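You operate a simulated robot arm through the tools that you are given. There is no shell and no other tool. Be economical: measure what you need, move in short steps, check, and stop when the job is done.

Carry out the task below with a simulated two-armed robot. There is one attempt and no reset: what you move stays moved.

JOB
Take the yellow hole cap from the far table top and leave it on the top of the side locker. Stack the blue post cap from the far table top on top of the black post cap. Take the station board and put it on the deck under the middle table. Put the white canister from the tall shelving second shelf from the bottom on the near table top. Put the socket with the smallest size on its label from the side bench top on top of the steel channel there. Put the riser block labelled "N44" from the side bench top on the side bench shelf and the riser block that says "N27" on the deck under the near table. The order is free. Set down upright: station board, white canister.

It is judged by the outcome, as a careful person would: the job done as asked, and still so three seconds after it is handed in. It fails if anything else is knocked over, pushed out of place, dropped, spilled or broken. Lids that push on must go on centred and level and be pressed home; caps that screw on are set level and turned clockwise until they are tight.

ROBOT AND FRAMES
Two 7-joint arms with fingered hands on one trunk, on a base that drives. Base frame: it is fixed to the floor where the robot stands at the start and does not move with it; the origin is under the middle of the robot, x ahead of it, y to its left, z up; the surface under the hand at the start is at about z = 0.95. Readings come in m, degrees, newtons and seconds.
The left shoulder is at the start at [0.07, 0.166, 1.218], the right one opposite. With the tool pointing down near the work surface each hand reaches from about 0.46 to 0.96 m from the robot's upright axis, wherever it stands, measured 20 degrees to its own side. Places, roughly: deck under the middle table [-2.8, -0.2, 0.4]; deck under the near table [-7.8, -0.2, 0.4]; hole cap [0.75, 0, 1]; near table top [-7.8, -0.2, 1]; post cap [1, 0, 1]; riser block [-9, -3, 1]; side bench shelf [-9.1, -3.2, 0.3]; socket [-9.25, -3.25, 1]; station board [1, -0.5, 1]; steel channel (31x5x5 cm) [-8.7, -3.4, 0.9]; top of the side locker [4.1, -0.3, 1.4]; white canister (6x6x7 cm) [-7.3, -3.4, 0.6]. Payload 4.1 kg a hand.
The tool frame of a hand sits at the grasp point between the pads (the TCP): z along the fingers, y along the line on which they close. The tips reach 0.032 m beyond it. The gripper opens to 0.108 m. The gripper's body begins 0.038 m behind the TCP. The gripper is a hand of 4 fingers: y runs from the thumb to the fingers, the wrist lies at [-0.016, -0.108, -0.186] in the tool frame, and closing takes about 1.5 s.
Orientation is that of the tool frame in the base frame, as a unit quaternion [w, x, y, z]. With the fingers straight down and the wrist toward the robot, the tool's x, y and z point along [0, 1, 0], [1, 0, 0] and [0, 0, -1] of the base frame.

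CONTROLS
- The arms move only by the tool nudge_tool. It takes "left_increments", "right_increments" or both (then of equal length, played together; a hand with none holds still); each is a list that holds one entry, the list of rows, each a list of 7 numbers: the shift along the tool's x, y, z in m, then the turn, a rotation vector about the tool's x, y, z in degrees, then the finger opening in m, from 0 to 0.108. In form: [[[dx, dy, dz, wx, wy, wz, grip], ...]]. A call has 1 to 10 rows; each row is the pose to reach, as a shift and turn from the pose commanded when the call began, along the tool's axes at that moment. A row lasts 0.2 s, in which the tool goes at most 0.05 m and 8.6 degrees; a call with a longer step from one row to the next is refused whole, and so is a gripper value outside its range. Where a pose cannot be reached the arm comes as near as it can. A force on the tool above 40 N (or 10 N above the force at the start of the call, whichever is more), or a blocked arm, ends the call early, and 0.2 s more pass. The fingers move at their own pace (about 0.045 m/s each) and stop on an object; they squeeze with about 33 N. The grip force told is the motor's: it shows also when the fingers shut on nothing. Time passes only in rows, and 0.2 s behind the last, so rows that repeat a pose let the fingers close. It gives the time, the measured TCP pose, the force on the tool (base axes), the opening and the grip force at its end, in the units of the frame above (readings bear some noise), with the torque about the TCP (base axes, N m) and any sound that the robot's microphone picked up, and new pictures: "pictures" is both (left out), scene, wrist or none (wrist: the cameras of the hands that moved).
- Cameras (640 x 400 px; columns grow to the right, rows downward): "scene" is now at [0.1375, -0.0231, 1.4574]; the picture's right is [-0.26, -0.97, 0.00], its down [-0.45, 0.12, -0.89] and it looks along [0.86, -0.23, -0.46] (base axes); focal length 292 px, centre (320, 200). "left" rides on the left gripper at [-0.064, -0.093, -0.132] in its tool frame; the picture's right is [-0.80, -0.28, 0.53], its down [0.55, -0.71, 0.45] and it looks along [0.25, 0.65, 0.72] (tool axes); focal length 247 px, centre (320, 200). "right" rides on the right gripper at [0.064, -0.093, -0.131] in its tool frame; the picture's right is [-0.80, 0.28, -0.53], its down [-0.55, -0.71, 0.45] and it looks along [-0.25, 0.65, 0.72] (tool axes); focal length 247 px, centre (320, 200). There is no depth. A picture from a camera that has moved, and an enlarged one, comes with that camera's place and axes in the base frame and with its lens.
- raise_lower(by): slides the trunk up (or, below 0, down) by that many m; the arms and the scene camera ride with it, the base frame stays. It gives what a move gives, with no picture.
- steer(legs): drives the robot by 1 to 6 legs, each [ahead, left, turn to the left] in m, m and degrees, along the robot's own axes; the way and the turn of a leg run together, so that a leg with both is an arc; at most 1.5 m and 180 degrees a leg. The arms and the cameras ride along, it lands a little off, and it stops where it bumps. It gives what a move gives, and a new picture of the scene camera.
- grasp_type(shape, hand): the hand has 4 fingers and takes this shape, open, in about a second: jaw (thumb against the fingers, like two jaws); tri (thumb and two fingers); tip (a fingertip pinch); poke (one finger out to press); point (the index stretched); flat (the hand flat); cup (the hand cupped); fist (a fist). The gripper value then closes the fingers along that shape, each until it touches; the sizes above hold for jaw. It gives what a move gives, with no picture.
- aim_head(pan, tilt): turns the head with the scene camera to pan (to the left, within 86 degrees either way) and tilt (down, from -29 to 69), counted from straight ahead of the robot. It gives what a move gives, and a new picture of the scene camera.
- inspect(camera, box): a new picture of the part [left, top, right, bottom] of that camera's present view, enlarged. No time passes.
- close_job(): hands the job in; it is judged then, once.

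Go step by step. Nothing tells you exact positions but the pictures and the camera data: compare them with the known pose of the tool, close in by small moves and look again before you grip or let go. The budget is 207 turns and 260 pictures, counting those below and the enlarged ones. Unless the task says otherwise, let go and move clear before handing in.

The tools are called after "Call:" by a JSON object that holds its "name" and its "arguments". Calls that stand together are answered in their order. nudge_tool: Moves the arms, as the interface text tells. Its arguments: {"type":"object","properties":{"left_increments":{"type":"array","items":{"type":"array","items":{"type":"array","items":{"type":"number"}}}},"right_increments":{"type":"array","items":{"type":"array","items":{"type":"array","items":{"type":"number"}}}},"pictures":{"type":"string","enum":["both","scene","wrist","none"]}},"required":[]} The other tools are called the same way: raise_lower (by) slides the trunk up or down; grasp_type (shape, hand) gives the hand a shape; steer (legs) drives the base; aim_head (pan, tilt) turns the head that bears the scene camera; inspect (camera, box) takes an enlarged picture of a part of a camera's view; close_job () hands the job in.

At the start:

```text
t: 0.0
left_tool_pos: [0.656, 0.1527, 1.2439]
left_ee_rot: [-0.001, 0.707, 0.707, 0.0]
left_contact_force: [0.1, -0.2, 0.4]
left_torque: [0.02, 0.01, 0.02]
left_opening: 0.1076
left_grasp_force: 0.0
left_shape: jaw
right_tool_pos: [0.5756, -0.3924, 1.2973]
right_ee_rot: [-0.001, 0.707, 0.707, 0.001]
right_contact_force: [0.8, -0.1, -1.5]
right_torque: [0.0, 0.0, -0.01]
right_opening: 0.1077
right_grasp_force: 0.1
right_shape: jaw
trunk travel left (down, up): [-0.725, 0.215]
robot x, y, heading: [-0.0004, -0.0003, -0.1]
head pan, tilt: [-14.8, 27.7]
```

scene: 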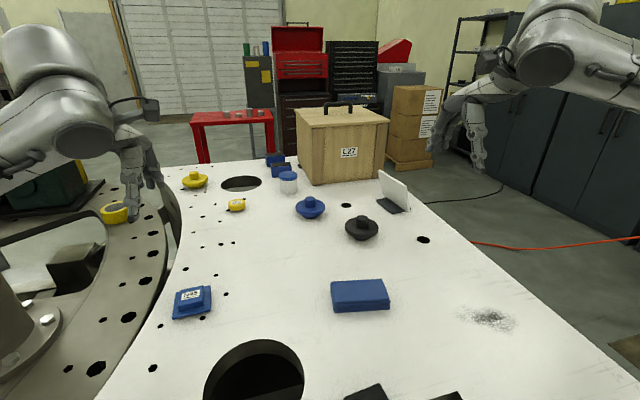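
right: 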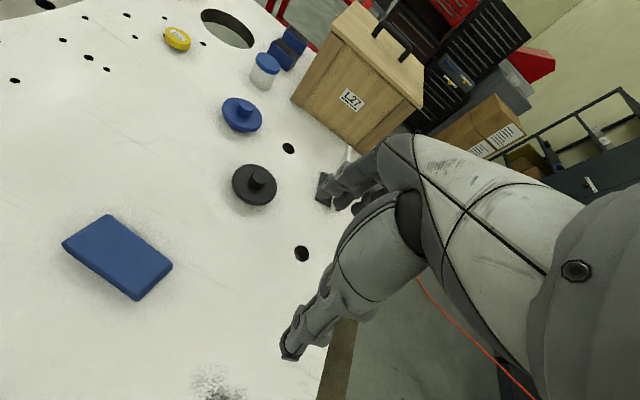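
left: 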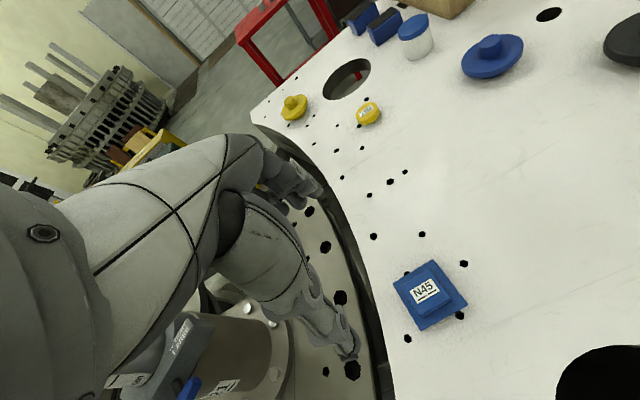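

I see the far table with the caps, a station board and a crate. I'll look at enlarged views first to tell the caps and labels apart.

Call:
{"name": "inspect", "arguments": {"camera": "scene", "box": [160, 140, 440, 315]}}

Call:
{"name": "inspect", "arguments": {"camera": "left", "box": [260, 0, 640, 240]}}

Call:
{"name": "aim_head", "arguments": {"pan": 0, "tilt": 50}}

```text
2.29 times, centred on (300, 228) of scene
camera zoom: at [0.1375, -0.0231, 1.4574], right [-0.26, -0.97, 0.0], down [-0.45, 0.12, -0.89], along [0.86, -0.23, -0.46], focal length 668 px, centre (366, 137)
```

zoom: 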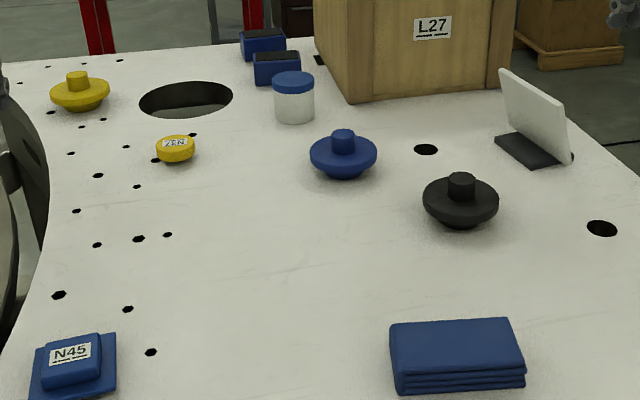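

```text
1.67 times, centred on (450, 120) of left
camera zoom: at [0.5629, 0.0882, 1.3756], right [-0.28, -0.8, -0.53], down [-0.71, 0.55, -0.45], along [0.65, 0.25, -0.72], focal length 412 px, centre (103, 333)
```

zoom: 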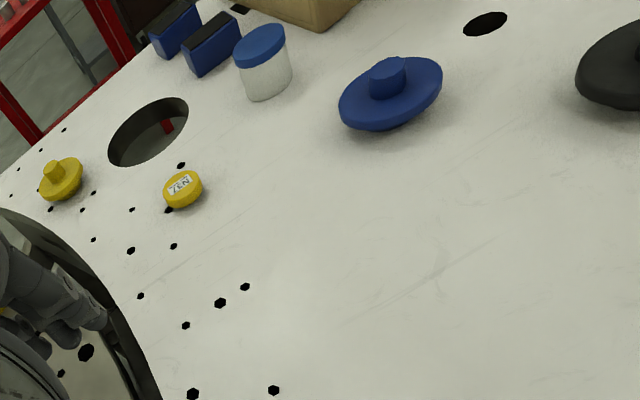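

```text
t: 0.9
left_tool_pos: [0.6575, 0.1514, 1.244]
left_ee_rot: [0.0, 0.707, 0.707, 0.0]
left_contact_force: [-0.4, -0.3, 1.9]
left_torque: [0.04, -0.01, 0.02]
left_opening: 0.1077
left_grasp_force: 0.2
left_shape: jaw
right_tool_pos: [0.5757, -0.3941, 1.2975]
right_ee_rot: [0.0, 0.707, 0.707, 0.001]
right_contact_force: [-0.5, 0.2, 0.2]
right_torque: [0.01, 0.01, 0.03]
right_opening: 0.1078
right_grasp_force: 0.0
right_shape: jaw
trunk travel left (down, up): [-0.725, 0.215]
robot x, y, heading: [0.0005, -0.0018, 0.0]
head pan, tilt: [0.0, 50.0]
camera scene: at [0.1262, 0.0001, 1.4243], right [0.0, -1.0, 0.0], down [-0.77, 0.0, -0.64], along [0.64, 0.0, -0.77], focal length 292 px, centre (320, 200)
```

scene: 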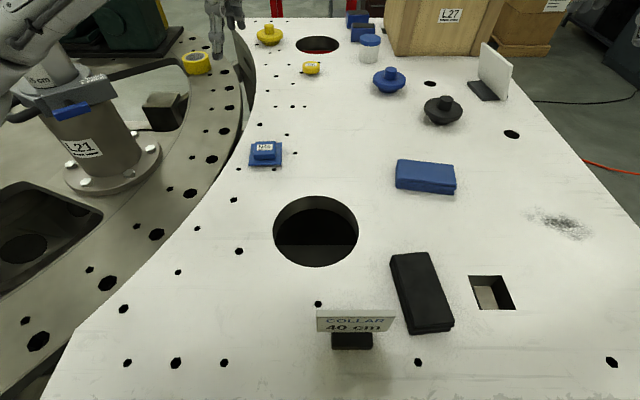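

I see two yellow candidates: a knobbed one near [1.33, 0.19] and a labelled disk near [1.06, 0.03]. I'll zoom in on both, and on the boards.

Call:
{"name": "aim_head", "arguments": {"pan": 0, "tilt": 25}}

Call:
{"name": "inspect", "arguments": {"camera": "scene", "box": [220, 150, 360, 237]}}

Call:
{"name": "inspect", "arguments": {"camera": "scene", "box": [360, 150, 560, 275]}}

```text
t: 1.8
left_tool_pos: [0.6562, 0.1531, 1.2444]
left_ee_rot: [0.0, 0.707, 0.707, 0.0]
left_contact_force: [0.2, -0.4, -0.1]
left_torque: [0.02, 0.02, -0.04]
left_opening: 0.1076
left_grasp_force: 0.1
left_shape: jaw
right_tool_pos: [0.5758, -0.3936, 1.2974]
right_ee_rot: [-0.001, 0.707, 0.707, 0.001]
right_contact_force: [0.5, -0.3, 0.4]
right_torque: [0.0, 0.03, 0.01]
right_opening: 0.1078
right_grasp_force: 0.1
right_shape: jaw
trunk travel left (down, up): [-0.725, 0.215]
robot x, y, heading: [0.0002, -0.0046, -0.0]
head pan, tilt: [0.0, 25.0]
camera scene: at [0.1413, 0.0002, 1.4616], right [0.0, -1.0, 0.0], down [-0.42, 0.0, -0.91], along [0.91, 0.0, -0.42], focal length 292 px, centre (320, 200)
```

scene: 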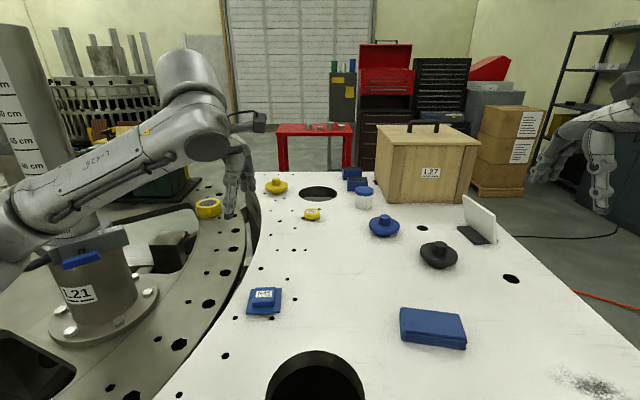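

```text
4.57 times, centred on (290, 194) of scene
camera zoom: at [0.1413, 0.0002, 1.4616], right [0.0, -1.0, 0.0], down [-0.42, 0.0, -0.91], along [0.91, 0.0, -0.42], focal length 1337 px, centre (457, 230)
```

zoom: 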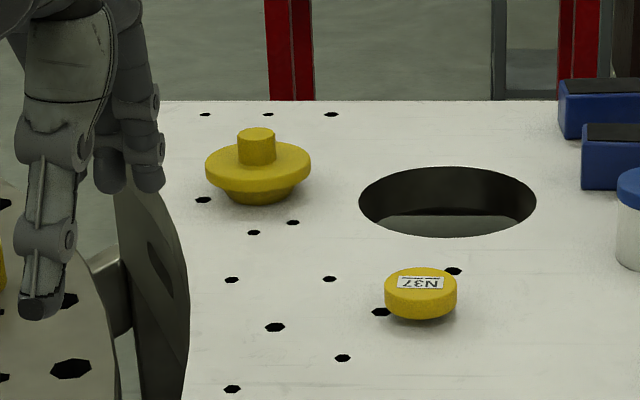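

```text
3.20 times, centred on (460, 212) of scene
camera zoom: at [0.1413, 0.0002, 1.4616], right [0.0, -1.0, 0.0], down [-0.42, 0.0, -0.91], along [0.91, 0.0, -0.42], focal length 936 px, centre (-128, 160)
```

zoom: 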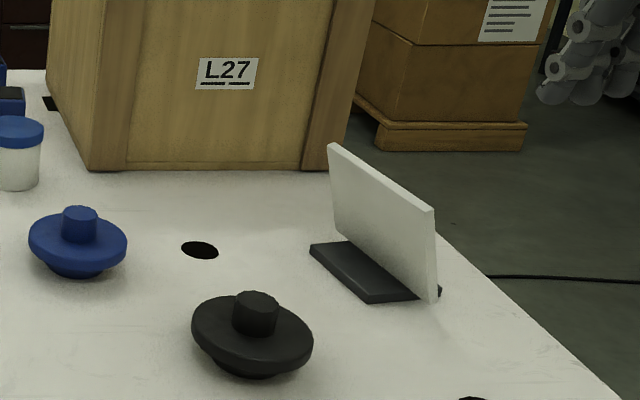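

The three knobbed pieces are post caps, so the yellow hole cap should be the small labelled disk N37 near [1.06, 0.03]. I'll look right to plan a drive around the table's right side.

Call:
{"name": "aim_head", "arguments": {"pan": -80, "tilt": 25}}

Call:
{"name": "aim_head", "arguments": {"pan": -40, "tilt": 40}}

```text
t: 3.3
left_tool_pos: [0.6563, 0.1527, 1.2442]
left_ee_rot: [0.0, 0.707, 0.707, 0.0]
left_contact_force: [0.9, 0.1, 0.0]
left_torque: [-0.02, 0.03, 0.03]
left_opening: 0.1078
left_grasp_force: 0.1
left_shape: jaw
right_tool_pos: [0.5768, -0.3928, 1.2973]
right_ee_rot: [0.0, 0.707, 0.707, 0.0]
right_contact_force: [0.0, -0.4, -0.4]
right_torque: [-0.01, 0.04, 0.01]
right_opening: 0.1076
right_grasp_force: 0.1
right_shape: jaw
trunk travel left (down, up): [-0.725, 0.215]
robot x, y, heading: [0.0004, -0.0012, -0.2]
head pan, tilt: [-80.0, 25.0]
camera scene: at [0.0652, -0.0905, 1.4617], right [-0.98, -0.17, 0.0], down [-0.07, 0.42, -0.91], along [0.16, -0.89, -0.42], focal length 292 px, centre (320, 200)
```

scene: 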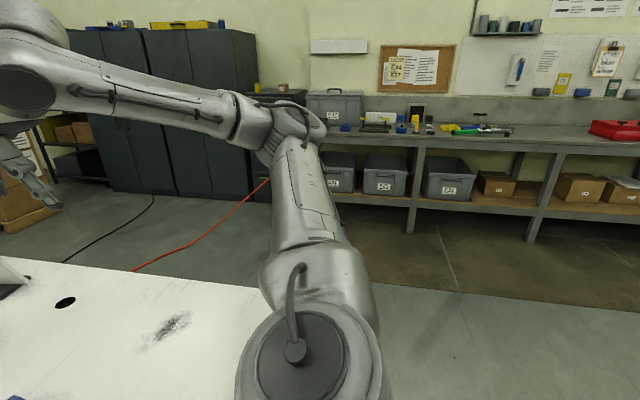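

```text
t: 4.3
left_tool_pos: [0.6568, 0.1522, 1.2443]
left_ee_rot: [-0.001, 0.707, 0.707, 0.0]
left_contact_force: [-0.3, 0.0, -0.6]
left_torque: [0.01, 0.02, -0.03]
left_opening: 0.1075
left_grasp_force: 0.1
left_shape: jaw
right_tool_pos: [0.5749, -0.3936, 1.2964]
right_ee_rot: [-0.001, 0.707, 0.707, 0.0]
right_contact_force: [-0.2, 0.4, 0.1]
right_torque: [-0.02, -0.01, 0.02]
right_opening: 0.1079
right_grasp_force: 0.1
right_shape: jaw
trunk travel left (down, up): [-0.725, 0.215]
robot x, y, heading: [-0.0023, -0.0002, -0.1]
head pan, tilt: [-40.0, 40.0]
camera scene: at [0.1142, -0.0545, 1.4384], right [-0.64, -0.77, 0.0], down [-0.49, 0.41, -0.77], along [0.59, -0.49, -0.64], focal length 292 px, centre (320, 200)
```

scene: 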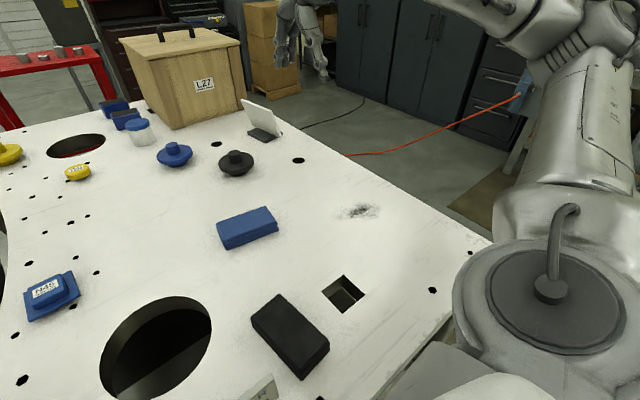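

The floor to the right is clear. I'll back up, sidestep right, go ahead, then turn to face the table from its right side.

Call:
{"name": "steer", "arguments": {"legs": [[-0.25, 0, 0], [0, -1.3, 0], [1.15, 0, 0], [0, 0, 90]]}}

Call:
{"name": "aim_head", "arguments": {"pan": 0, "tilt": 40}}

```text
t: 19.6
left_tool_pos: [1.458, -0.839, 1.2456]
left_ee_rot: [-0.001, 0.487, 0.874, 0.002]
left_contact_force: [0.3, -0.2, -0.2]
left_torque: [0.02, -0.02, 0.01]
left_opening: 0.1078
left_grasp_force: 0.1
left_shape: jaw
right_tool_pos: [1.6773, -1.3435, 1.2966]
right_ee_rot: [-0.001, 0.487, 0.873, 0.002]
right_contact_force: [0.4, -0.8, 0.4]
right_torque: [0.01, -0.04, 0.01]
right_opening: 0.1079
right_grasp_force: 0.0
right_shape: jaw
trunk travel left (down, up): [-0.725, 0.215]
robot x, y, heading: [0.9846, -1.3075, 31.9]
head pan, tilt: [-40.0, 40.0]
stopped in leg 4: the robot was blocked; the commanded pose is now the measured one
camera scene: at [1.106, -1.3052, 1.4416], right [-0.14, -0.99, -0.01], down [-0.63, 0.1, -0.77], along [0.76, -0.1, -0.64], focal length 292 px, centre (320, 200)
```

scene: 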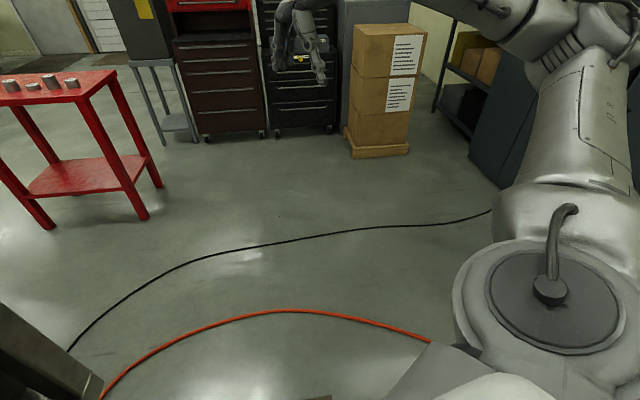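

```text
t: 20.6
left_tool_pos: [1.4571, -0.83, 1.2439]
left_ee_rot: [-0.001, 0.484, 0.875, 0.0]
left_contact_force: [0.0, 0.2, -0.7]
left_torque: [0.0, 0.03, -0.02]
left_opening: 0.1076
left_grasp_force: 0.1
left_shape: jaw
right_tool_pos: [1.6797, -1.3352, 1.2947]
right_ee_rot: [-0.001, 0.485, 0.874, 0.0]
right_contact_force: [1.0, 0.0, -0.3]
right_torque: [0.03, 0.02, -0.02]
right_opening: 0.1078
right_grasp_force: 0.0
right_shape: jaw
trunk travel left (down, up): [-0.725, 0.215]
robot x, y, heading: [0.9782, -1.3074, 32.1]
head pan, tilt: [0.0, 40.0]
camera scene: at [1.0964, -1.2357, 1.4413], right [0.53, -0.85, 0.0], down [-0.55, -0.34, -0.77], along [0.65, 0.41, -0.64], focal length 292 px, centre (320, 200)
```

scene: 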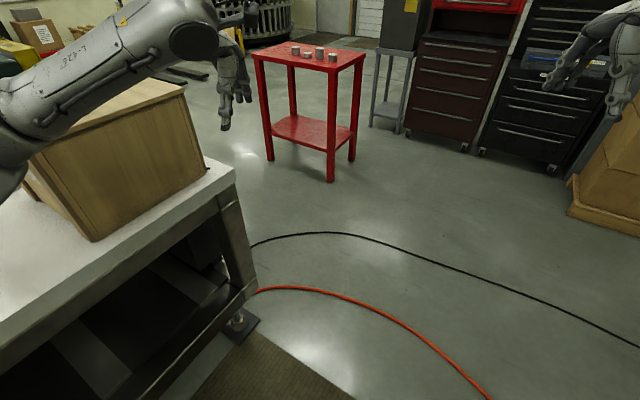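

The left elbow seems to have met the crate, so I'll back away along world -y before finishing the turn.

Call:
{"name": "steer", "arguments": {"legs": [[-0.21, -0.34, 0], [0, 0, 58]]}}

```text
t: 25.8
left_tool_pos: [0.7968, -1.0534, 1.2396]
left_ee_rot: [0.0, -0.023, 1.0, 0.0]
left_contact_force: [0.1, 0.4, -0.5]
left_torque: [0.05, 0.03, -0.01]
left_opening: 0.1079
left_grasp_force: 0.1
left_shape: jaw
right_tool_pos: [1.3439, -1.109, 1.294]
right_ee_rot: [-0.001, -0.021, 1.0, -0.001]
right_contact_force: [-0.5, 0.6, -0.5]
right_torque: [-0.01, 0.04, 0.04]
right_opening: 0.1078
right_grasp_force: 0.1
right_shape: jaw
trunk travel left (down, up): [-0.725, 0.215]
robot x, y, heading: [0.9767, -1.7032, 92.5]
head pan, tilt: [0.0, 40.0]
camera scene: at [0.9697, -1.5658, 1.4384], right [1.0, 0.04, 0.0], down [0.03, -0.64, -0.77], along [-0.03, 0.77, -0.64], focal length 292 px, centre (320, 200)
```

scene: 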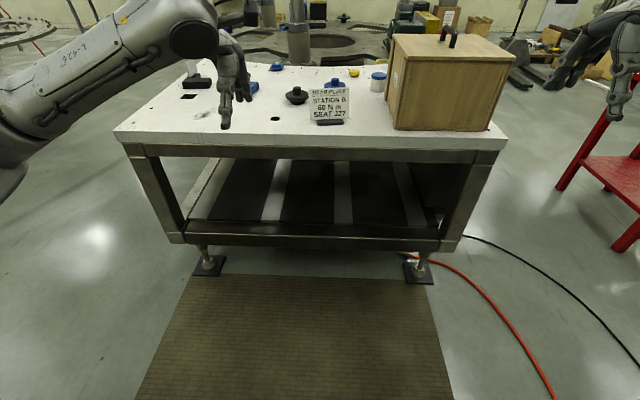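

The board reads "STATION B", so that is the station board. I'll raise the trunk so the right arm clears the crate, then approach the table edge at about x = 1.15 and use the left hand.

Call:
{"name": "raise_lower", "arguments": {"by": 0.18}}

Call:
{"name": "steer", "arguments": {"legs": [[0, -0.14, -2.5], [0.83, 0, 0]]}}

```text
t: 27.8
left_tool_pos: [0.7955, -1.0527, 1.4213]
left_ee_rot: [0.001, -0.022, 1.0, -0.001]
left_contact_force: [-0.4, -0.3, 1.0]
left_torque: [0.03, 0.0, -0.03]
left_opening: 0.1077
left_grasp_force: 0.1
left_shape: jaw
right_tool_pos: [1.3447, -1.1085, 1.4734]
right_ee_rot: [0.0, -0.022, 1.0, 0.0]
right_contact_force: [-0.2, -0.2, 0.3]
right_torque: [-0.02, 0.03, -0.03]
right_opening: 0.1076
right_grasp_force: 0.1
right_shape: jaw
trunk travel left (down, up): [-0.905, 0.035]
robot x, y, heading: [0.9788, -1.6983, 92.5]
head pan, tilt: [0.0, 40.0]
```

```text
t: 33.2
left_tool_pos: [0.9715, -0.1907, 1.4235]
left_ee_rot: [0.0, 0.002, 1.0, 0.0]
left_contact_force: [0.6, -0.2, 0.3]
left_torque: [-0.03, 0.02, 0.0]
left_opening: 0.108
left_grasp_force: 0.1
left_shape: jaw
right_tool_pos: [1.5156, -0.2731, 1.4757]
right_ee_rot: [-0.001, 0.004, 1.0, 0.0]
right_contact_force: [-0.3, -0.1, 0.4]
right_torque: [-0.02, 0.0, 0.03]
right_opening: 0.1076
right_grasp_force: 0.0
right_shape: jaw
trunk travel left (down, up): [-0.905, 0.035]
robot x, y, heading: [1.122, -0.845, 89.8]
head pan, tilt: [0.0, 40.0]
camera scene: at [1.1204, -0.7113, 1.6215], right [1.0, 0.0, 0.0], down [0.0, -0.64, -0.77], along [0.0, 0.77, -0.64], focal length 292 px, centre (320, 200)
```

scene: 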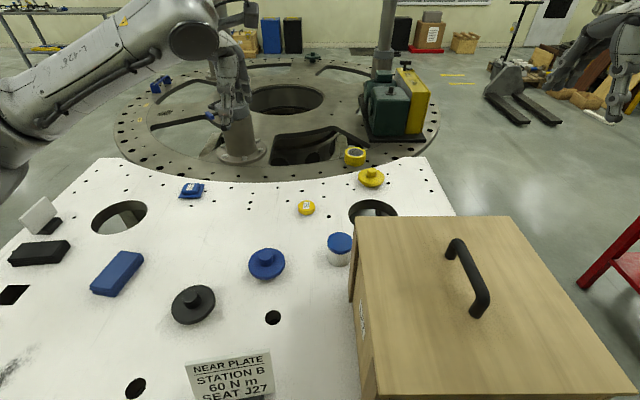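

I see the N37 disk at about [1.077, 0.025]. I'll bring the left hand above it.

Call:
{"name": "nudge_tool", "arguments": {"left_increments": [[[-0.013, 0.027, 0.034, 0, 0, 0, 0.108], [-0.026, 0.054, 0.067, 0, 0, 0, 0.108], [-0.04, 0.081, 0.1, 0, 0, 0, 0.108], [-0.053, 0.108, 0.135, 0, 0, 0, 0.108], [-0.066, 0.135, 0.17, 0, 0, 0, 0.108], [-0.08, 0.162, 0.2, 0, 0, 0, 0.108], [-0.093, 0.189, 0.236, 0, 0, 0, 0.108], [-0.1055, 0.2157, 0.27, 0, 0, 0, 0.108]]]}}

```text
t: 35.0
left_tool_pos: [1.0807, 0.0302, 1.1486]
left_ee_rot: [-0.002, 0.004, 1.0, 0.0]
left_contact_force: [0.2, 0.6, -0.1]
left_torque: [-0.06, 0.03, 0.03]
left_opening: 0.1076
left_grasp_force: 0.0
left_shape: jaw
right_tool_pos: [1.5182, -0.2694, 1.4713]
right_ee_rot: [-0.001, 0.004, 1.0, -0.001]
right_contact_force: [-0.6, -0.3, 0.6]
right_torque: [-0.01, 0.03, 0.02]
right_opening: 0.1079
right_grasp_force: 0.1
right_shape: jaw
trunk travel left (down, up): [-0.905, 0.035]
robot x, y, heading: [1.1243, -0.8477, 89.7]
head pan, tilt: [0.0, 40.0]
camera scene: at [1.123, -0.7083, 1.6212], right [1.0, 0.0, 0.0], down [0.0, -0.64, -0.77], along [0.0, 0.77, -0.64], focal length 292 px, centre (320, 200)
camera left: at [1.1435, -0.0632, 1.2797], right [0.8, -0.29, -0.53], down [-0.55, -0.7, -0.45], along [-0.25, 0.65, -0.72], focal length 247 px, centre (320, 200)
```

scene: 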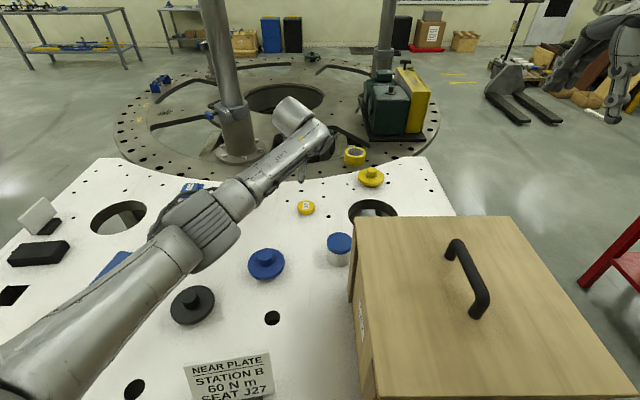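
left: 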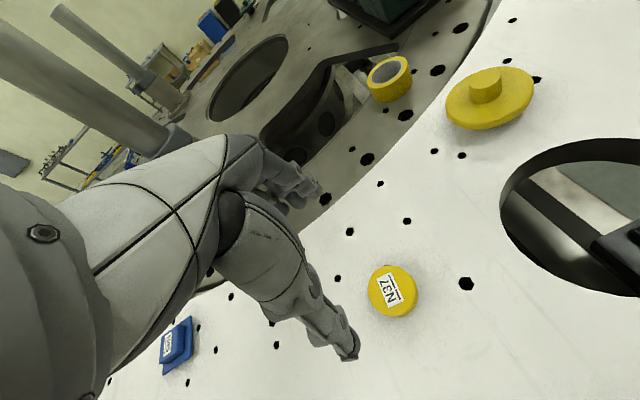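

The wrist view confirms N37 at about [1.078, 0.027]. I'll descend around it, close and lift.

Call:
{"name": "nudge_tool", "arguments": {"left_increments": [[[0.003, -0.003, 0.05, 0, 0, 0, 0.108], [0.003, -0.003, 0.1, 0, 0, 0, 0.108], [0.003, -0.003, 0.14, 0, 0, 0, 0.108], [0.003, -0.003, 0.158, 0, 0, 0, 0.108], [0.003, -0.003, 0.158, 0, 0, 0, 0.108]]], "pictures": "wrist"}}

```text
refused: row 1 steps farther than a row can; nothing moved
```

Call:
{"name": "nudge_tool", "arguments": {"left_increments": [[[0.003, -0.003, 0.045, 0, 0, 0, 0.108], [0.003, -0.003, 0.09, 0, 0, 0, 0.108], [0.003, -0.003, 0.135, 0, 0, 0, 0.108], [0.003, -0.003, 0.158, 0, 0, 0, 0.108], [0.003, -0.003, 0.158, 0, 0, 0, 0.108]]], "pictures": "wrist"}}

```text
t: 36.2
left_tool_pos: [1.0759, 0.024, 1.0026]
left_ee_rot: [0.002, 0.005, 1.0, 0.005]
left_contact_force: [-0.9, 0.3, 0.1]
left_torque: [0.01, 0.02, 0.03]
left_opening: 0.1078
left_grasp_force: 0.0
left_shape: jaw
left hand out of reach, approached as far as the arm can: row 3, 4, 5
right_tool_pos: [1.516, -0.2694, 1.4729]
right_ee_rot: [0.0, 0.003, 1.0, -0.001]
right_contact_force: [-0.2, -0.1, 0.5]
right_torque: [-0.02, 0.01, 0.0]
right_opening: 0.1077
right_grasp_force: 0.1
right_shape: jaw
trunk travel left (down, up): [-0.905, 0.035]
robot x, y, heading: [1.1215, -0.8414, 89.8]
head pan, tilt: [0.0, 40.0]
camera left: at [1.1379, -0.0701, 1.1332], right [0.8, -0.29, -0.53], down [-0.55, -0.7, -0.46], along [-0.24, 0.66, -0.71], focal length 247 px, centre (320, 200)
```

left: 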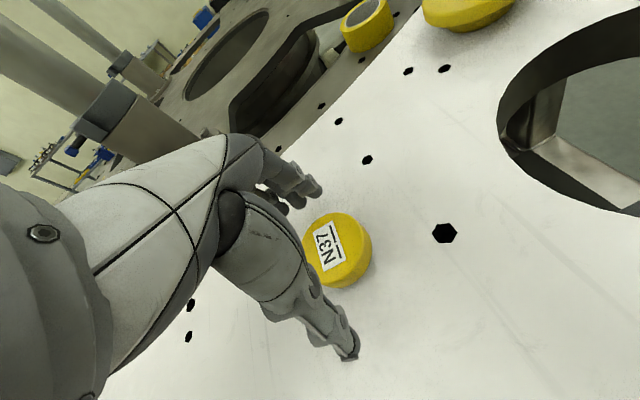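

The hand is at its reach limit, 1.5 cm short. I'll lower the trunk a little and close.

Call:
{"name": "raise_lower", "arguments": {"by": -0.014}}

Call:
{"name": "nudge_tool", "arguments": {"left_increments": [[[0, 0, 0, 0, 0, 0, 0.0], [0, 0, 0, 0, 0, 0, 0.0], [0, 0, 0, 0, 0, 0, 0.0], [0, 0, 0, 0, 0, 0, 0.0], [0, 0, 0, 0, 0, 0, 0.0], [0, 0, 0, 0, 0, 0, 0.0], [0, 0, 0, 0, 0, 0, 0.0]]], "pictures": "wrist"}}

```text
t: 36.9
left_tool_pos: [1.0763, 0.0233, 0.9883]
left_ee_rot: [0.003, 0.007, 1.0, 0.004]
left_contact_force: [0.2, 0.2, -0.3]
left_torque: [-0.01, 0.02, 0.0]
left_opening: 0.1077
left_grasp_force: 0.1
left_shape: jaw
right_tool_pos: [1.5175, -0.2712, 1.4582]
right_ee_rot: [0.001, 0.004, 1.0, -0.001]
right_contact_force: [-0.2, 0.3, -1.0]
right_torque: [0.0, -0.02, 0.01]
right_opening: 0.1075
right_grasp_force: 0.0
right_shape: jaw
trunk travel left (down, up): [-0.891, 0.049]
robot x, y, heading: [1.1204, -0.8463, 89.4]
head pan, tilt: [0.0, 40.0]
```

```text
t: 38.5
left_tool_pos: [1.0773, 0.0236, 0.9881]
left_ee_rot: [0.003, 0.006, 1.0, 0.005]
left_contact_force: [0.6, -0.2, -0.9]
left_torque: [0.01, 0.01, -0.01]
left_opening: 0.0497
left_grasp_force: 33.0
left_shape: jaw
right_tool_pos: [1.5175, -0.2706, 1.4598]
right_ee_rot: [0.0, 0.003, 1.0, -0.001]
right_contact_force: [0.7, 0.0, 0.8]
right_torque: [0.01, 0.01, -0.02]
right_opening: 0.1078
right_grasp_force: 0.1
right_shape: jaw
trunk travel left (down, up): [-0.891, 0.049]
robot x, y, heading: [1.1245, -0.8399, 89.9]
head pan, tilt: [0.0, 40.0]
camera left: at [1.139, -0.0706, 1.1194], right [0.8, -0.29, -0.53], down [-0.56, -0.69, -0.46], along [-0.24, 0.66, -0.71], focal length 247 px, centre (320, 200)
```

left: 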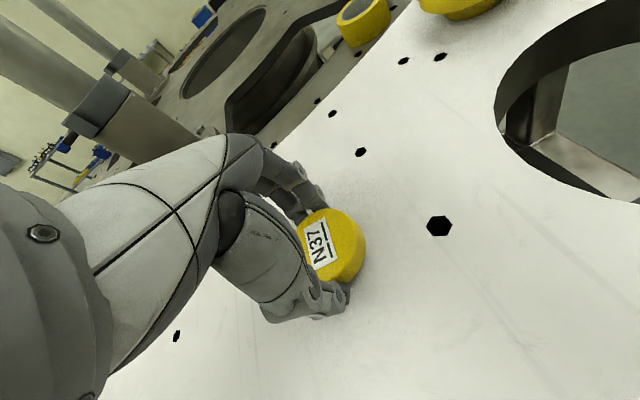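

The cap is gripped. I'll lift it and draw the hand back, then back out.

Call:
{"name": "nudge_tool", "arguments": {"left_increments": [[[0, 0, -0.04, 0, 0, 0, 0], [0, 0, -0.08, 0, 0, 0, 0], [0, -0.02, -0.12, 0, 0, 0, 0], [0, -0.04, -0.16, 0, 0, 0, 0], [0.01, -0.06, -0.2, 0, 0, 0, 0], [0.02, -0.08, -0.24, 0, 0, 0, 0], [0.03, -0.11, -0.27, 0, 0, 0, 0], [0.04, -0.14, -0.3, 0, 0, 0, 0], [0.05, -0.17, -0.33, 0, 0, 0, 0], [0.06, -0.2, -0.36, 0, 0, 0, 0]]], "pictures": "wrist"}}

Call:
{"name": "steer", "arguments": {"legs": [[-0.9, 0, 0], [0, 0, -80]]}}

Call:
{"name": "aim_head", "arguments": {"pan": 0, "tilt": 20}}

```text
t: 40.7
left_tool_pos: [1.0099, -0.1767, 1.3482]
left_ee_rot: [-0.003, 0.002, 1.0, 0.006]
left_contact_force: [-0.2, 0.6, 0.3]
left_torque: [-0.01, 0.0, 0.04]
left_opening: 0.0487
left_grasp_force: 33.2
left_shape: jaw
right_tool_pos: [1.5197, -0.2736, 1.4592]
right_ee_rot: [-0.001, 0.003, 1.0, 0.0]
right_contact_force: [0.7, -0.3, 0.3]
right_torque: [0.06, 0.02, 0.01]
right_opening: 0.1077
right_grasp_force: 0.1
right_shape: jaw
trunk travel left (down, up): [-0.891, 0.049]
robot x, y, heading: [1.1219, -0.8447, 89.7]
head pan, tilt: [0.0, 40.0]
camera left: at [1.0732, -0.2714, 1.4782], right [0.79, -0.28, -0.54], down [-0.55, -0.7, -0.45], along [-0.25, 0.66, -0.71], focal length 247 px, centre (320, 200)
```

left: 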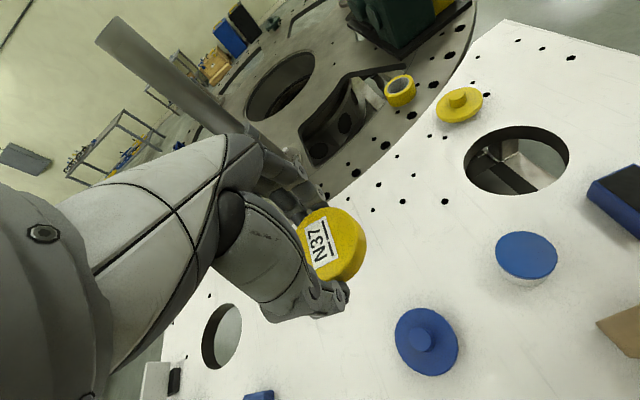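

```text
t: 48.9
left_tool_pos: [1.7625, -1.5364, 1.3468]
left_ee_rot: [0.005, 0.647, 0.763, 0.002]
left_contact_force: [0.3, -0.1, -0.7]
left_torque: [0.01, -0.01, -0.02]
left_opening: 0.0485
left_grasp_force: 32.6
left_shape: jaw
right_tool_pos: [1.7537, -2.0546, 1.4587]
right_ee_rot: [0.0, 0.647, 0.762, 0.0]
right_contact_force: [-0.7, -0.6, -0.7]
right_torque: [-0.02, 0.01, -0.01]
right_opening: 0.1077
right_grasp_force: 0.0
right_shape: jaw
trunk travel left (down, up): [-0.891, 0.049]
robot x, y, heading: [1.1203, -1.7626, 9.8]
head pan, tilt: [0.0, 40.0]
camera scene: at [1.2523, -1.7394, 1.6043], right [0.17, -0.99, 0.0], down [-0.63, -0.11, -0.77], along [0.76, 0.13, -0.64], focal length 292 px, centre (320, 200)
```

scene: 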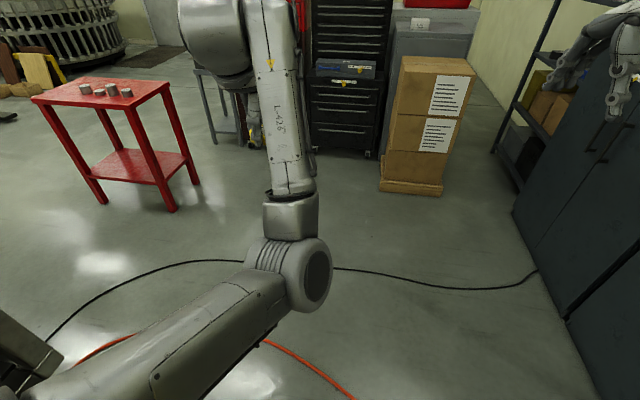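

```text
t: 49.8
left_tool_pos: [1.7612, -1.5354, 1.3462]
left_ee_rot: [0.005, 0.647, 0.763, 0.004]
left_contact_force: [1.2, 1.0, -0.3]
left_torque: [-0.01, -0.01, -0.02]
left_opening: 0.0488
left_grasp_force: 33.1
left_shape: jaw
right_tool_pos: [1.7526, -2.0544, 1.4581]
right_ee_rot: [-0.001, 0.647, 0.762, -0.001]
right_contact_force: [-0.2, 0.2, 0.4]
right_torque: [0.04, -0.04, -0.01]
right_opening: 0.1075
right_grasp_force: 0.2
right_shape: jaw
trunk travel left (down, up): [-0.891, 0.049]
robot x, y, heading: [1.1233, -1.7626, 10.0]
head pan, tilt: [0.0, 20.0]
camera scene: at [1.2601, -1.7387, 1.6357], right [0.17, -0.99, 0.0], down [-0.34, -0.06, -0.94], along [0.93, 0.16, -0.34], focal length 292 px, centre (320, 200)
```

scene: 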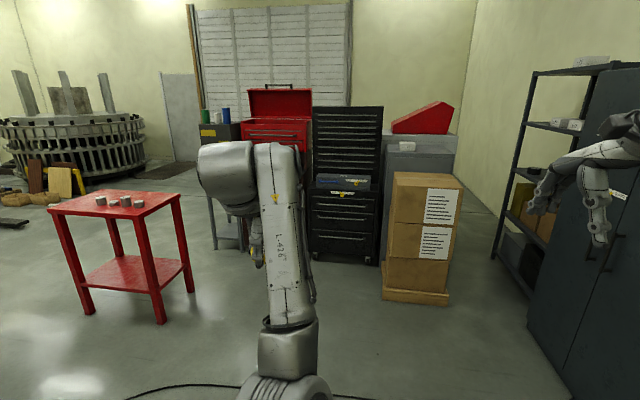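

The side locker is the grey cabinet with bottles, beside the red toolbox. I'll draw the right hand back and drive closer for a look at its top.

Call:
{"name": "nudge_tool", "arguments": {"right_increments": [[[0, -0.04, 0, 0, 0, 0, 0.108], [0, -0.08, 0, 0, 0, 0, 0.108], [0, -0.12, 0, 0, 0, 0, 0.108], [0, -0.16, 0, 0, 0, 0, 0.108], [0, -0.2, 0, 0, 0, 0, 0.108], [0, -0.24, 0, 0, 0, 0, 0.108]]], "pictures": "none"}}

Call:
{"name": "steer", "arguments": {"legs": [[0, 0, -10], [1.5, 0, 0], [0.2, 0.96, 0]]}}

Call:
{"name": "aim_head", "arguments": {"pan": 15, "tilt": 10}}

```text
t: 51.2
left_tool_pos: [1.7575, -1.5336, 1.3481]
left_ee_rot: [0.006, 0.647, 0.763, 0.004]
left_contact_force: [-0.4, 0.3, 0.2]
left_torque: [0.01, -0.02, 0.01]
left_opening: 0.0483
left_grasp_force: 33.6
left_shape: jaw
right_tool_pos: [1.5168, -2.0936, 1.462]
right_ee_rot: [-0.001, 0.645, 0.764, 0.0]
right_contact_force: [-0.7, -0.5, 0.0]
right_torque: [-0.02, -0.04, 0.01]
right_opening: 0.1079
right_grasp_force: 0.1
right_shape: jaw
trunk travel left (down, up): [-0.891, 0.049]
robot x, y, heading: [1.123, -1.7634, 9.4]
head pan, tilt: [0.0, 20.0]
```

```text
t: 64.1
left_tool_pos: [3.4719, -0.6443, 1.3469]
left_ee_rot: [0.005, 0.713, 0.702, 0.004]
left_contact_force: [-0.1, -0.3, -0.8]
left_torque: [0.01, -0.01, -0.03]
left_opening: 0.0488
left_grasp_force: 32.8
left_shape: jaw
right_tool_pos: [3.133, -1.1522, 1.4611]
right_ee_rot: [-0.002, 0.713, 0.702, -0.001]
right_contact_force: [0.0, 0.1, 0.0]
right_torque: [-0.02, -0.01, 0.01]
right_opening: 0.1074
right_grasp_force: 0.1
right_shape: jaw
trunk travel left (down, up): [-0.891, 0.049]
robot x, y, heading: [2.8, -0.7499, -0.7]
head pan, tilt: [0.0, 20.0]
camera scene: at [2.943, -0.7538, 1.6358], right [-0.01, -1.0, 0.0], down [-0.34, 0.01, -0.94], along [0.94, -0.01, -0.34], focal length 292 px, centre (320, 200)
```

scene: 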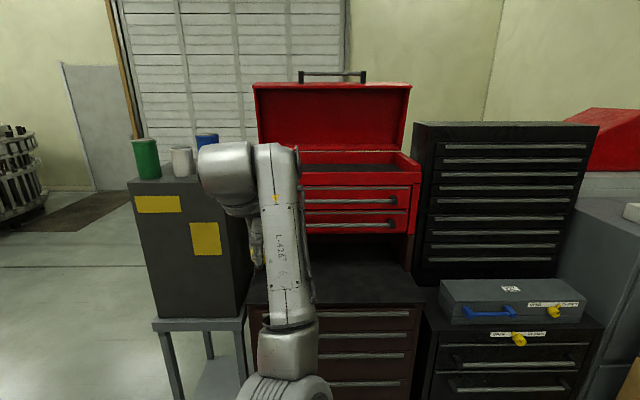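

```text
t: 64.9
left_tool_pos: [3.4729, -0.6438, 1.3461]
left_ee_rot: [0.005, 0.712, 0.702, 0.003]
left_contact_force: [-0.2, 0.7, -0.4]
left_torque: [0.02, 0.03, 0.02]
left_opening: 0.0486
left_grasp_force: 33.2
left_shape: jaw
right_tool_pos: [3.1341, -1.1514, 1.4627]
right_ee_rot: [-0.003, 0.713, 0.701, 0.0]
right_contact_force: [-0.4, -0.1, -1.2]
right_torque: [0.01, 0.0, -0.02]
right_opening: 0.1076
right_grasp_force: 0.0
right_shape: jaw
trunk travel left (down, up): [-0.891, 0.049]
robot x, y, heading: [2.8045, -0.753, -0.5]
head pan, tilt: [15.0, 10.0]
camera scene: at [2.9403, -0.7284, 1.652], right [0.24, -0.97, 0.0], down [-0.17, -0.04, -0.98], along [0.95, 0.24, -0.17], focal length 292 px, centre (320, 200)
```

scene: 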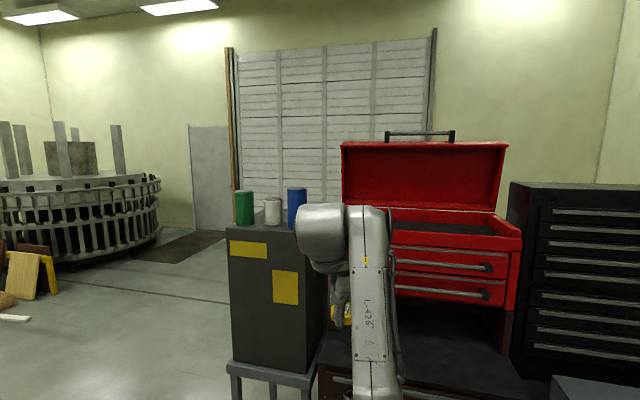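

The locker top carries three cans and its top is at about z 1.36. I'll raise the left hand above can height and approach to see the free space from above.

Call:
{"name": "nudge_tool", "arguments": {"left_increments": [[[0.025, 0, -0.04, 0, 0, 0, 0], [0.05, 0, -0.08, 0, 0, 0, 0], [0.075, 0, -0.12, 0, 0, 0, 0], [0.1, 0, -0.16, 0, 0, 0, 0], [0.125, 0, -0.2, 0, 0, 0, 0], [0.15, 0, -0.24, 0, 0, 0, 0], [0.17, 0, -0.27, 0, 0, 0, 0]]], "pictures": "none"}}

Call:
{"name": "steer", "arguments": {"legs": [[0.4, 0, 0.5]]}}

Call:
{"name": "inspect", "arguments": {"camera": "left", "box": [0, 0, 640, 400]}}

```text
t: 66.5
left_tool_pos: [3.4716, -0.4717, 1.6201]
left_ee_rot: [0.005, 0.713, 0.702, 0.003]
left_contact_force: [-1.0, 0.6, 0.0]
left_torque: [-0.03, -0.02, -0.01]
left_opening: 0.0485
left_grasp_force: 33.1
left_shape: jaw
right_tool_pos: [3.1336, -1.1496, 1.4625]
right_ee_rot: [-0.002, 0.713, 0.701, -0.001]
right_contact_force: [0.0, -0.2, -0.7]
right_torque: [-0.03, -0.01, -0.01]
right_opening: 0.1079
right_grasp_force: 0.2
right_shape: jaw
trunk travel left (down, up): [-0.891, 0.049]
robot x, y, heading: [2.8004, -0.753, -0.7]
head pan, tilt: [15.0, 10.0]
```

```text
t: 69.0
left_tool_pos: [3.8701, -0.4718, 1.6207]
left_ee_rot: [0.006, 0.71, 0.705, 0.004]
left_contact_force: [0.4, -0.4, -0.8]
left_torque: [-0.02, 0.0, 0.01]
left_opening: 0.0484
left_grasp_force: 33.3
left_shape: jaw
right_tool_pos: [3.538, -1.1529, 1.4621]
right_ee_rot: [-0.001, 0.709, 0.705, 0.0]
right_contact_force: [-0.3, -0.9, 0.1]
right_torque: [0.02, -0.02, 0.01]
right_opening: 0.1079
right_grasp_force: 0.1
right_shape: jaw
trunk travel left (down, up): [-0.891, 0.049]
robot x, y, heading: [3.1994, -0.7552, -0.4]
head pan, tilt: [15.0, 10.0]
camera scene: at [3.3398, -0.7313, 1.6524], right [0.25, -0.97, 0.0], down [-0.17, -0.04, -0.99], along [0.95, 0.25, -0.17], focal length 292 px, centre (320, 200)
```

scene: 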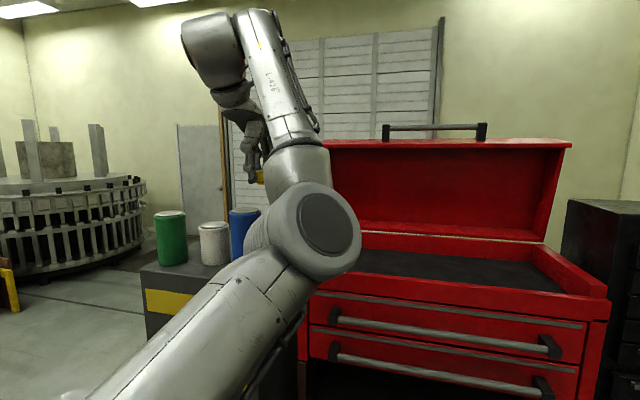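

```text
1.00 times, centred on (320, 200) of left (not enlarged: the box is as wide or as high as the picture)
camera zoom: at [3.7736, -0.5351, 1.7509], right [-0.28, -0.8, -0.53], down [-0.7, 0.55, -0.46], along [0.66, 0.24, -0.71], focal length 247 px, centre (320, 200)
```

zoom: 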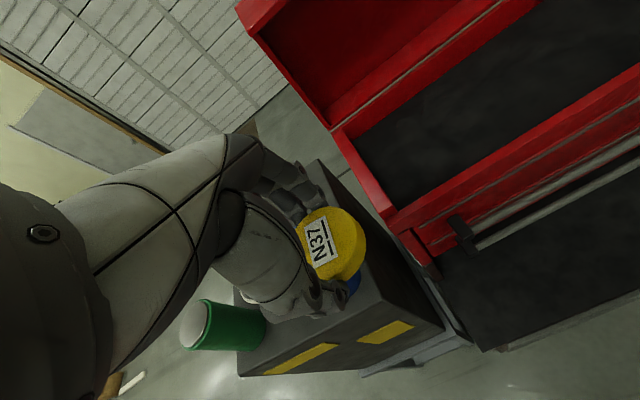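

The locker top spans about x 3.92–4.25, y -0.44 to -0.11, with the cans along its front half, so I'll use the back strip. I'll move closer and check with the wrist camera.

Call:
{"name": "steer", "arguments": {"legs": [[0.2, 0.1, 0.4]]}}

Call:
{"name": "nudge_tool", "arguments": {"left_increments": [[[0.02, -0.03, 0, 0, 0, 0, 0], [0.04, -0.06, 0, 0, 0, 0, 0], [0.04, -0.1, 0, 0, 0, 0, 0]]]}}

```text
t: 70.6
left_tool_pos: [4.0526, -0.3736, 1.6226]
left_ee_rot: [0.006, 0.705, 0.709, 0.006]
left_contact_force: [-0.4, 0.0, 0.3]
left_torque: [0.03, -0.04, 0.02]
left_opening: 0.0486
left_grasp_force: 33.1
left_shape: jaw
right_tool_pos: [3.7291, -1.0562, 1.4619]
right_ee_rot: [-0.002, 0.706, 0.708, 0.001]
right_contact_force: [-0.4, 0.3, -0.1]
right_torque: [0.01, 0.02, -0.02]
right_opening: 0.1077
right_grasp_force: 0.1
right_shape: jaw
trunk travel left (down, up): [-0.891, 0.049]
robot x, y, heading: [3.3937, -0.6625, 0.4]
head pan, tilt: [15.0, 10.0]
camera scene: at [3.5267, -0.6372, 1.6526], right [0.26, -0.96, 0.0], down [-0.16, -0.04, -0.99], along [0.95, 0.26, -0.17], focal length 292 px, centre (320, 200)
```

scene: 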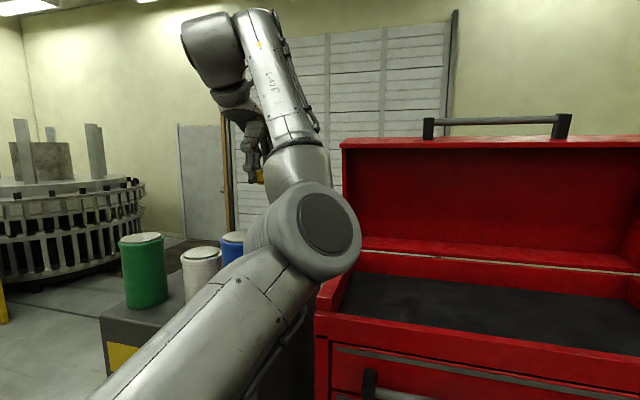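

```text
t: 71.4
left_tool_pos: [3.9557, -0.3302, 1.619]
left_ee_rot: [0.005, 0.706, 0.709, 0.004]
left_contact_force: [0.0, -0.2, 0.3]
left_torque: [0.01, -0.02, -0.03]
left_opening: 0.0485
left_grasp_force: 33.2
left_shape: jaw
right_tool_pos: [3.7316, -1.0544, 1.4607]
right_ee_rot: [-0.002, 0.706, 0.708, 0.0]
right_contact_force: [-0.6, 0.1, -0.9]
right_torque: [0.01, -0.02, 0.04]
right_opening: 0.1075
right_grasp_force: 0.1
right_shape: jaw
trunk travel left (down, up): [-0.891, 0.049]
robot x, y, heading: [3.3939, -0.6609, 0.5]
head pan, tilt: [15.0, 10.0]
camera scene: at [3.5298, -0.6358, 1.6522], right [0.26, -0.96, 0.0], down [-0.17, -0.04, -0.98], along [0.95, 0.26, -0.17], focal length 292 px, centre (320, 200)
camera left: at [3.8606, -0.3949, 1.7481], right [-0.27, -0.8, -0.54], down [-0.7, 0.55, -0.46], along [0.66, 0.25, -0.71], focal length 247 px, centre (320, 200)
```

scene: 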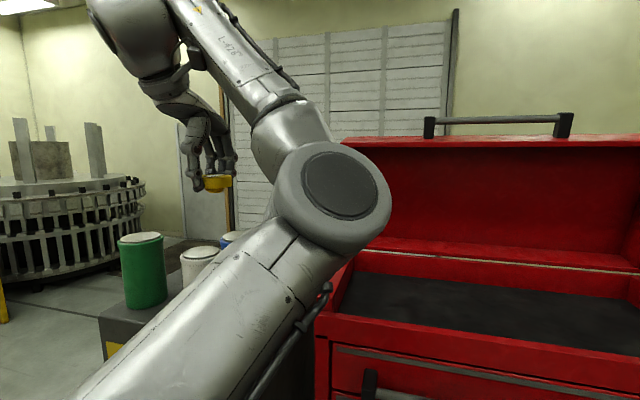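
left: 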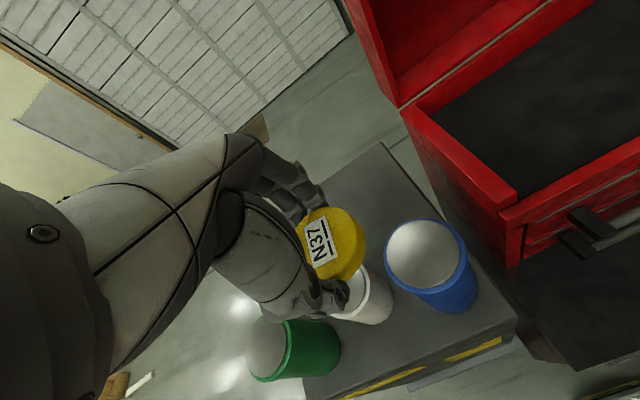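

The back strip (x 4.01–4.26) is free. I'll go over [4.14, -0.28] and lower to just above the top.

Call:
{"name": "nudge_tool", "arguments": {"left_increments": [[[0.012, 0.045, 0, 0, 0, 0, 0], [0.025, 0.09, 0, 0, 0, 0, 0], [0.038, 0.135, 0, 0, 0, 0, 0], [0.05, 0.18, 0, 0, 0, 0, 0], [0.05, 0.185, 0.045, 0, 0, 0, 0], [0.05, 0.185, 0.09, 0, 0, 0, 0], [0.05, 0.185, 0.135, 0, 0, 0, 0], [0.05, 0.185, 0.18, 0, 0, 0, 0]]]}}

```text
t: 73.4
left_tool_pos: [4.1005, -0.2904, 1.463]
left_ee_rot: [0.01, 0.706, 0.708, 0.016]
left_contact_force: [0.4, 0.7, -0.5]
left_torque: [0.02, 0.0, -0.01]
left_opening: 0.0486
left_grasp_force: 33.3
left_shape: jaw
right_tool_pos: [3.698, -1.0627, 1.4642]
right_ee_rot: [0.001, 0.703, 0.711, 0.012]
right_contact_force: [-0.6, -0.4, -0.4]
right_torque: [0.03, 0.02, 0.0]
right_opening: 0.1078
right_grasp_force: 0.0
right_shape: jaw
trunk travel left (down, up): [-0.891, 0.049]
robot x, y, heading: [3.3861, -0.658, 0.8]
head pan, tilt: [15.0, 10.0]
stopped in row 8 (left hand): the arm was blocked; the commanded pose is now the measured one
camera scene: at [3.4876, -0.6486, 1.6545], right [0.27, -0.96, 0.0], down [-0.14, -0.04, -0.99], along [0.95, 0.27, -0.15], focal length 292 px, centre (320, 200)
camera left: at [4.0029, -0.3548, 1.5897], right [-0.26, -0.79, -0.55], down [-0.69, 0.55, -0.47], along [0.67, 0.26, -0.69], focal length 247 px, centre (320, 200)
```

scene: 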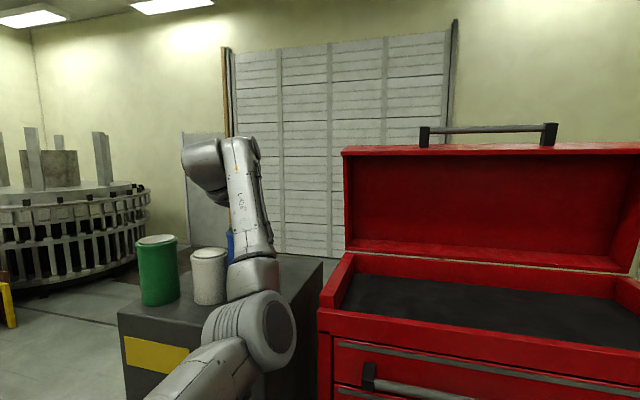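
left: 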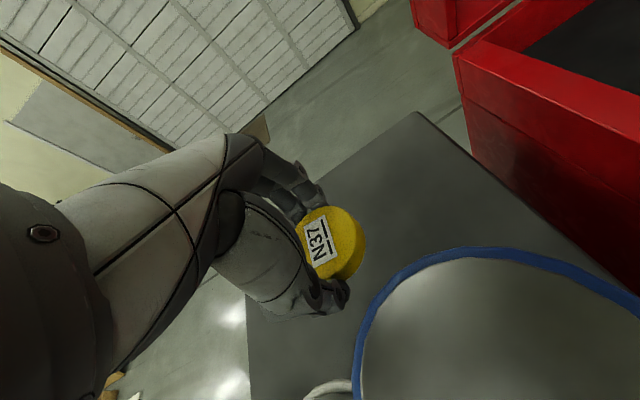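

The forearm seems to have met the locker's front edge. I'll retrace upward first.

Call:
{"name": "nudge_tool", "arguments": {"left_increments": [[[0, 0, -0.04, 0, 0, 0, 0], [0, 0, -0.08, 0, 0, 0, 0], [0, 0, -0.12, 0, 0, 0, 0], [0, 0, -0.16, 0, 0, 0, 0], [-0.02, -0.04, -0.18, 0, 0, 0, 0], [-0.03, -0.08, -0.18, 0, 0, 0, 0], [-0.04, -0.12, -0.18, 0, 0, 0, 0], [-0.04, -0.16, -0.18, 0, 0, 0, 0]]]}}

Call:
{"name": "raise_lower", "arguments": {"by": 0.047}}

```text
t: 75.2
left_tool_pos: [3.9775, -0.316, 1.6183]
left_ee_rot: [0.005, 0.706, 0.708, 0.003]
left_contact_force: [-0.3, -0.1, -0.4]
left_torque: [-0.01, 0.01, -0.02]
left_opening: 0.0481
left_grasp_force: 32.9
left_shape: jaw
right_tool_pos: [3.7319, -1.0493, 1.4619]
right_ee_rot: [-0.002, 0.704, 0.71, -0.001]
right_contact_force: [0.1, -0.4, 0.7]
right_torque: [-0.03, 0.03, -0.03]
right_opening: 0.1078
right_grasp_force: 0.0
right_shape: jaw
trunk travel left (down, up): [-0.891, 0.049]
robot x, y, heading: [3.3868, -0.6576, 0.5]
head pan, tilt: [15.0, 10.0]
camera scene: at [3.5283, -0.6318, 1.6519], right [0.27, -0.96, 0.0], down [-0.17, -0.05, -0.98], along [0.95, 0.26, -0.17], focal length 292 px, centre (320, 200)
camera left: at [3.8831, -0.3794, 1.748], right [-0.28, -0.8, -0.53], down [-0.7, 0.55, -0.46], along [0.66, 0.25, -0.71], focal length 247 px, centre (320, 200)
```

scene: 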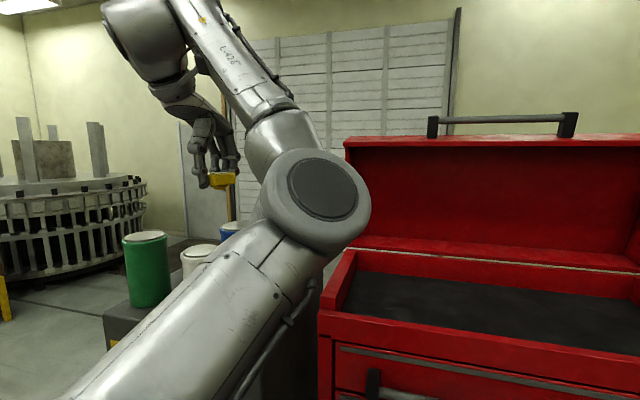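
left: 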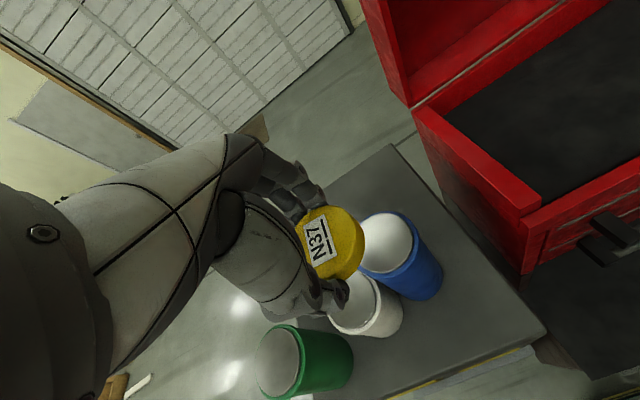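

```text
t: 76.1
left_tool_pos: [3.9773, -0.3197, 1.6653]
left_ee_rot: [0.006, 0.707, 0.708, 0.003]
left_contact_force: [-0.4, 0.5, -1.1]
left_torque: [-0.02, 0.0, -0.01]
left_opening: 0.0482
left_grasp_force: 32.6
left_shape: jaw
right_tool_pos: [3.7313, -1.0524, 1.508]
right_ee_rot: [-0.002, 0.704, 0.71, -0.001]
right_contact_force: [0.2, -0.8, 1.4]
right_torque: [-0.02, -0.02, -0.05]
right_opening: 0.1078
right_grasp_force: 0.0
right_shape: jaw
trunk travel left (down, up): [-0.938, 0.002]
robot x, y, heading: [3.387, -0.6562, 0.5]
head pan, tilt: [15.0, 10.0]
```

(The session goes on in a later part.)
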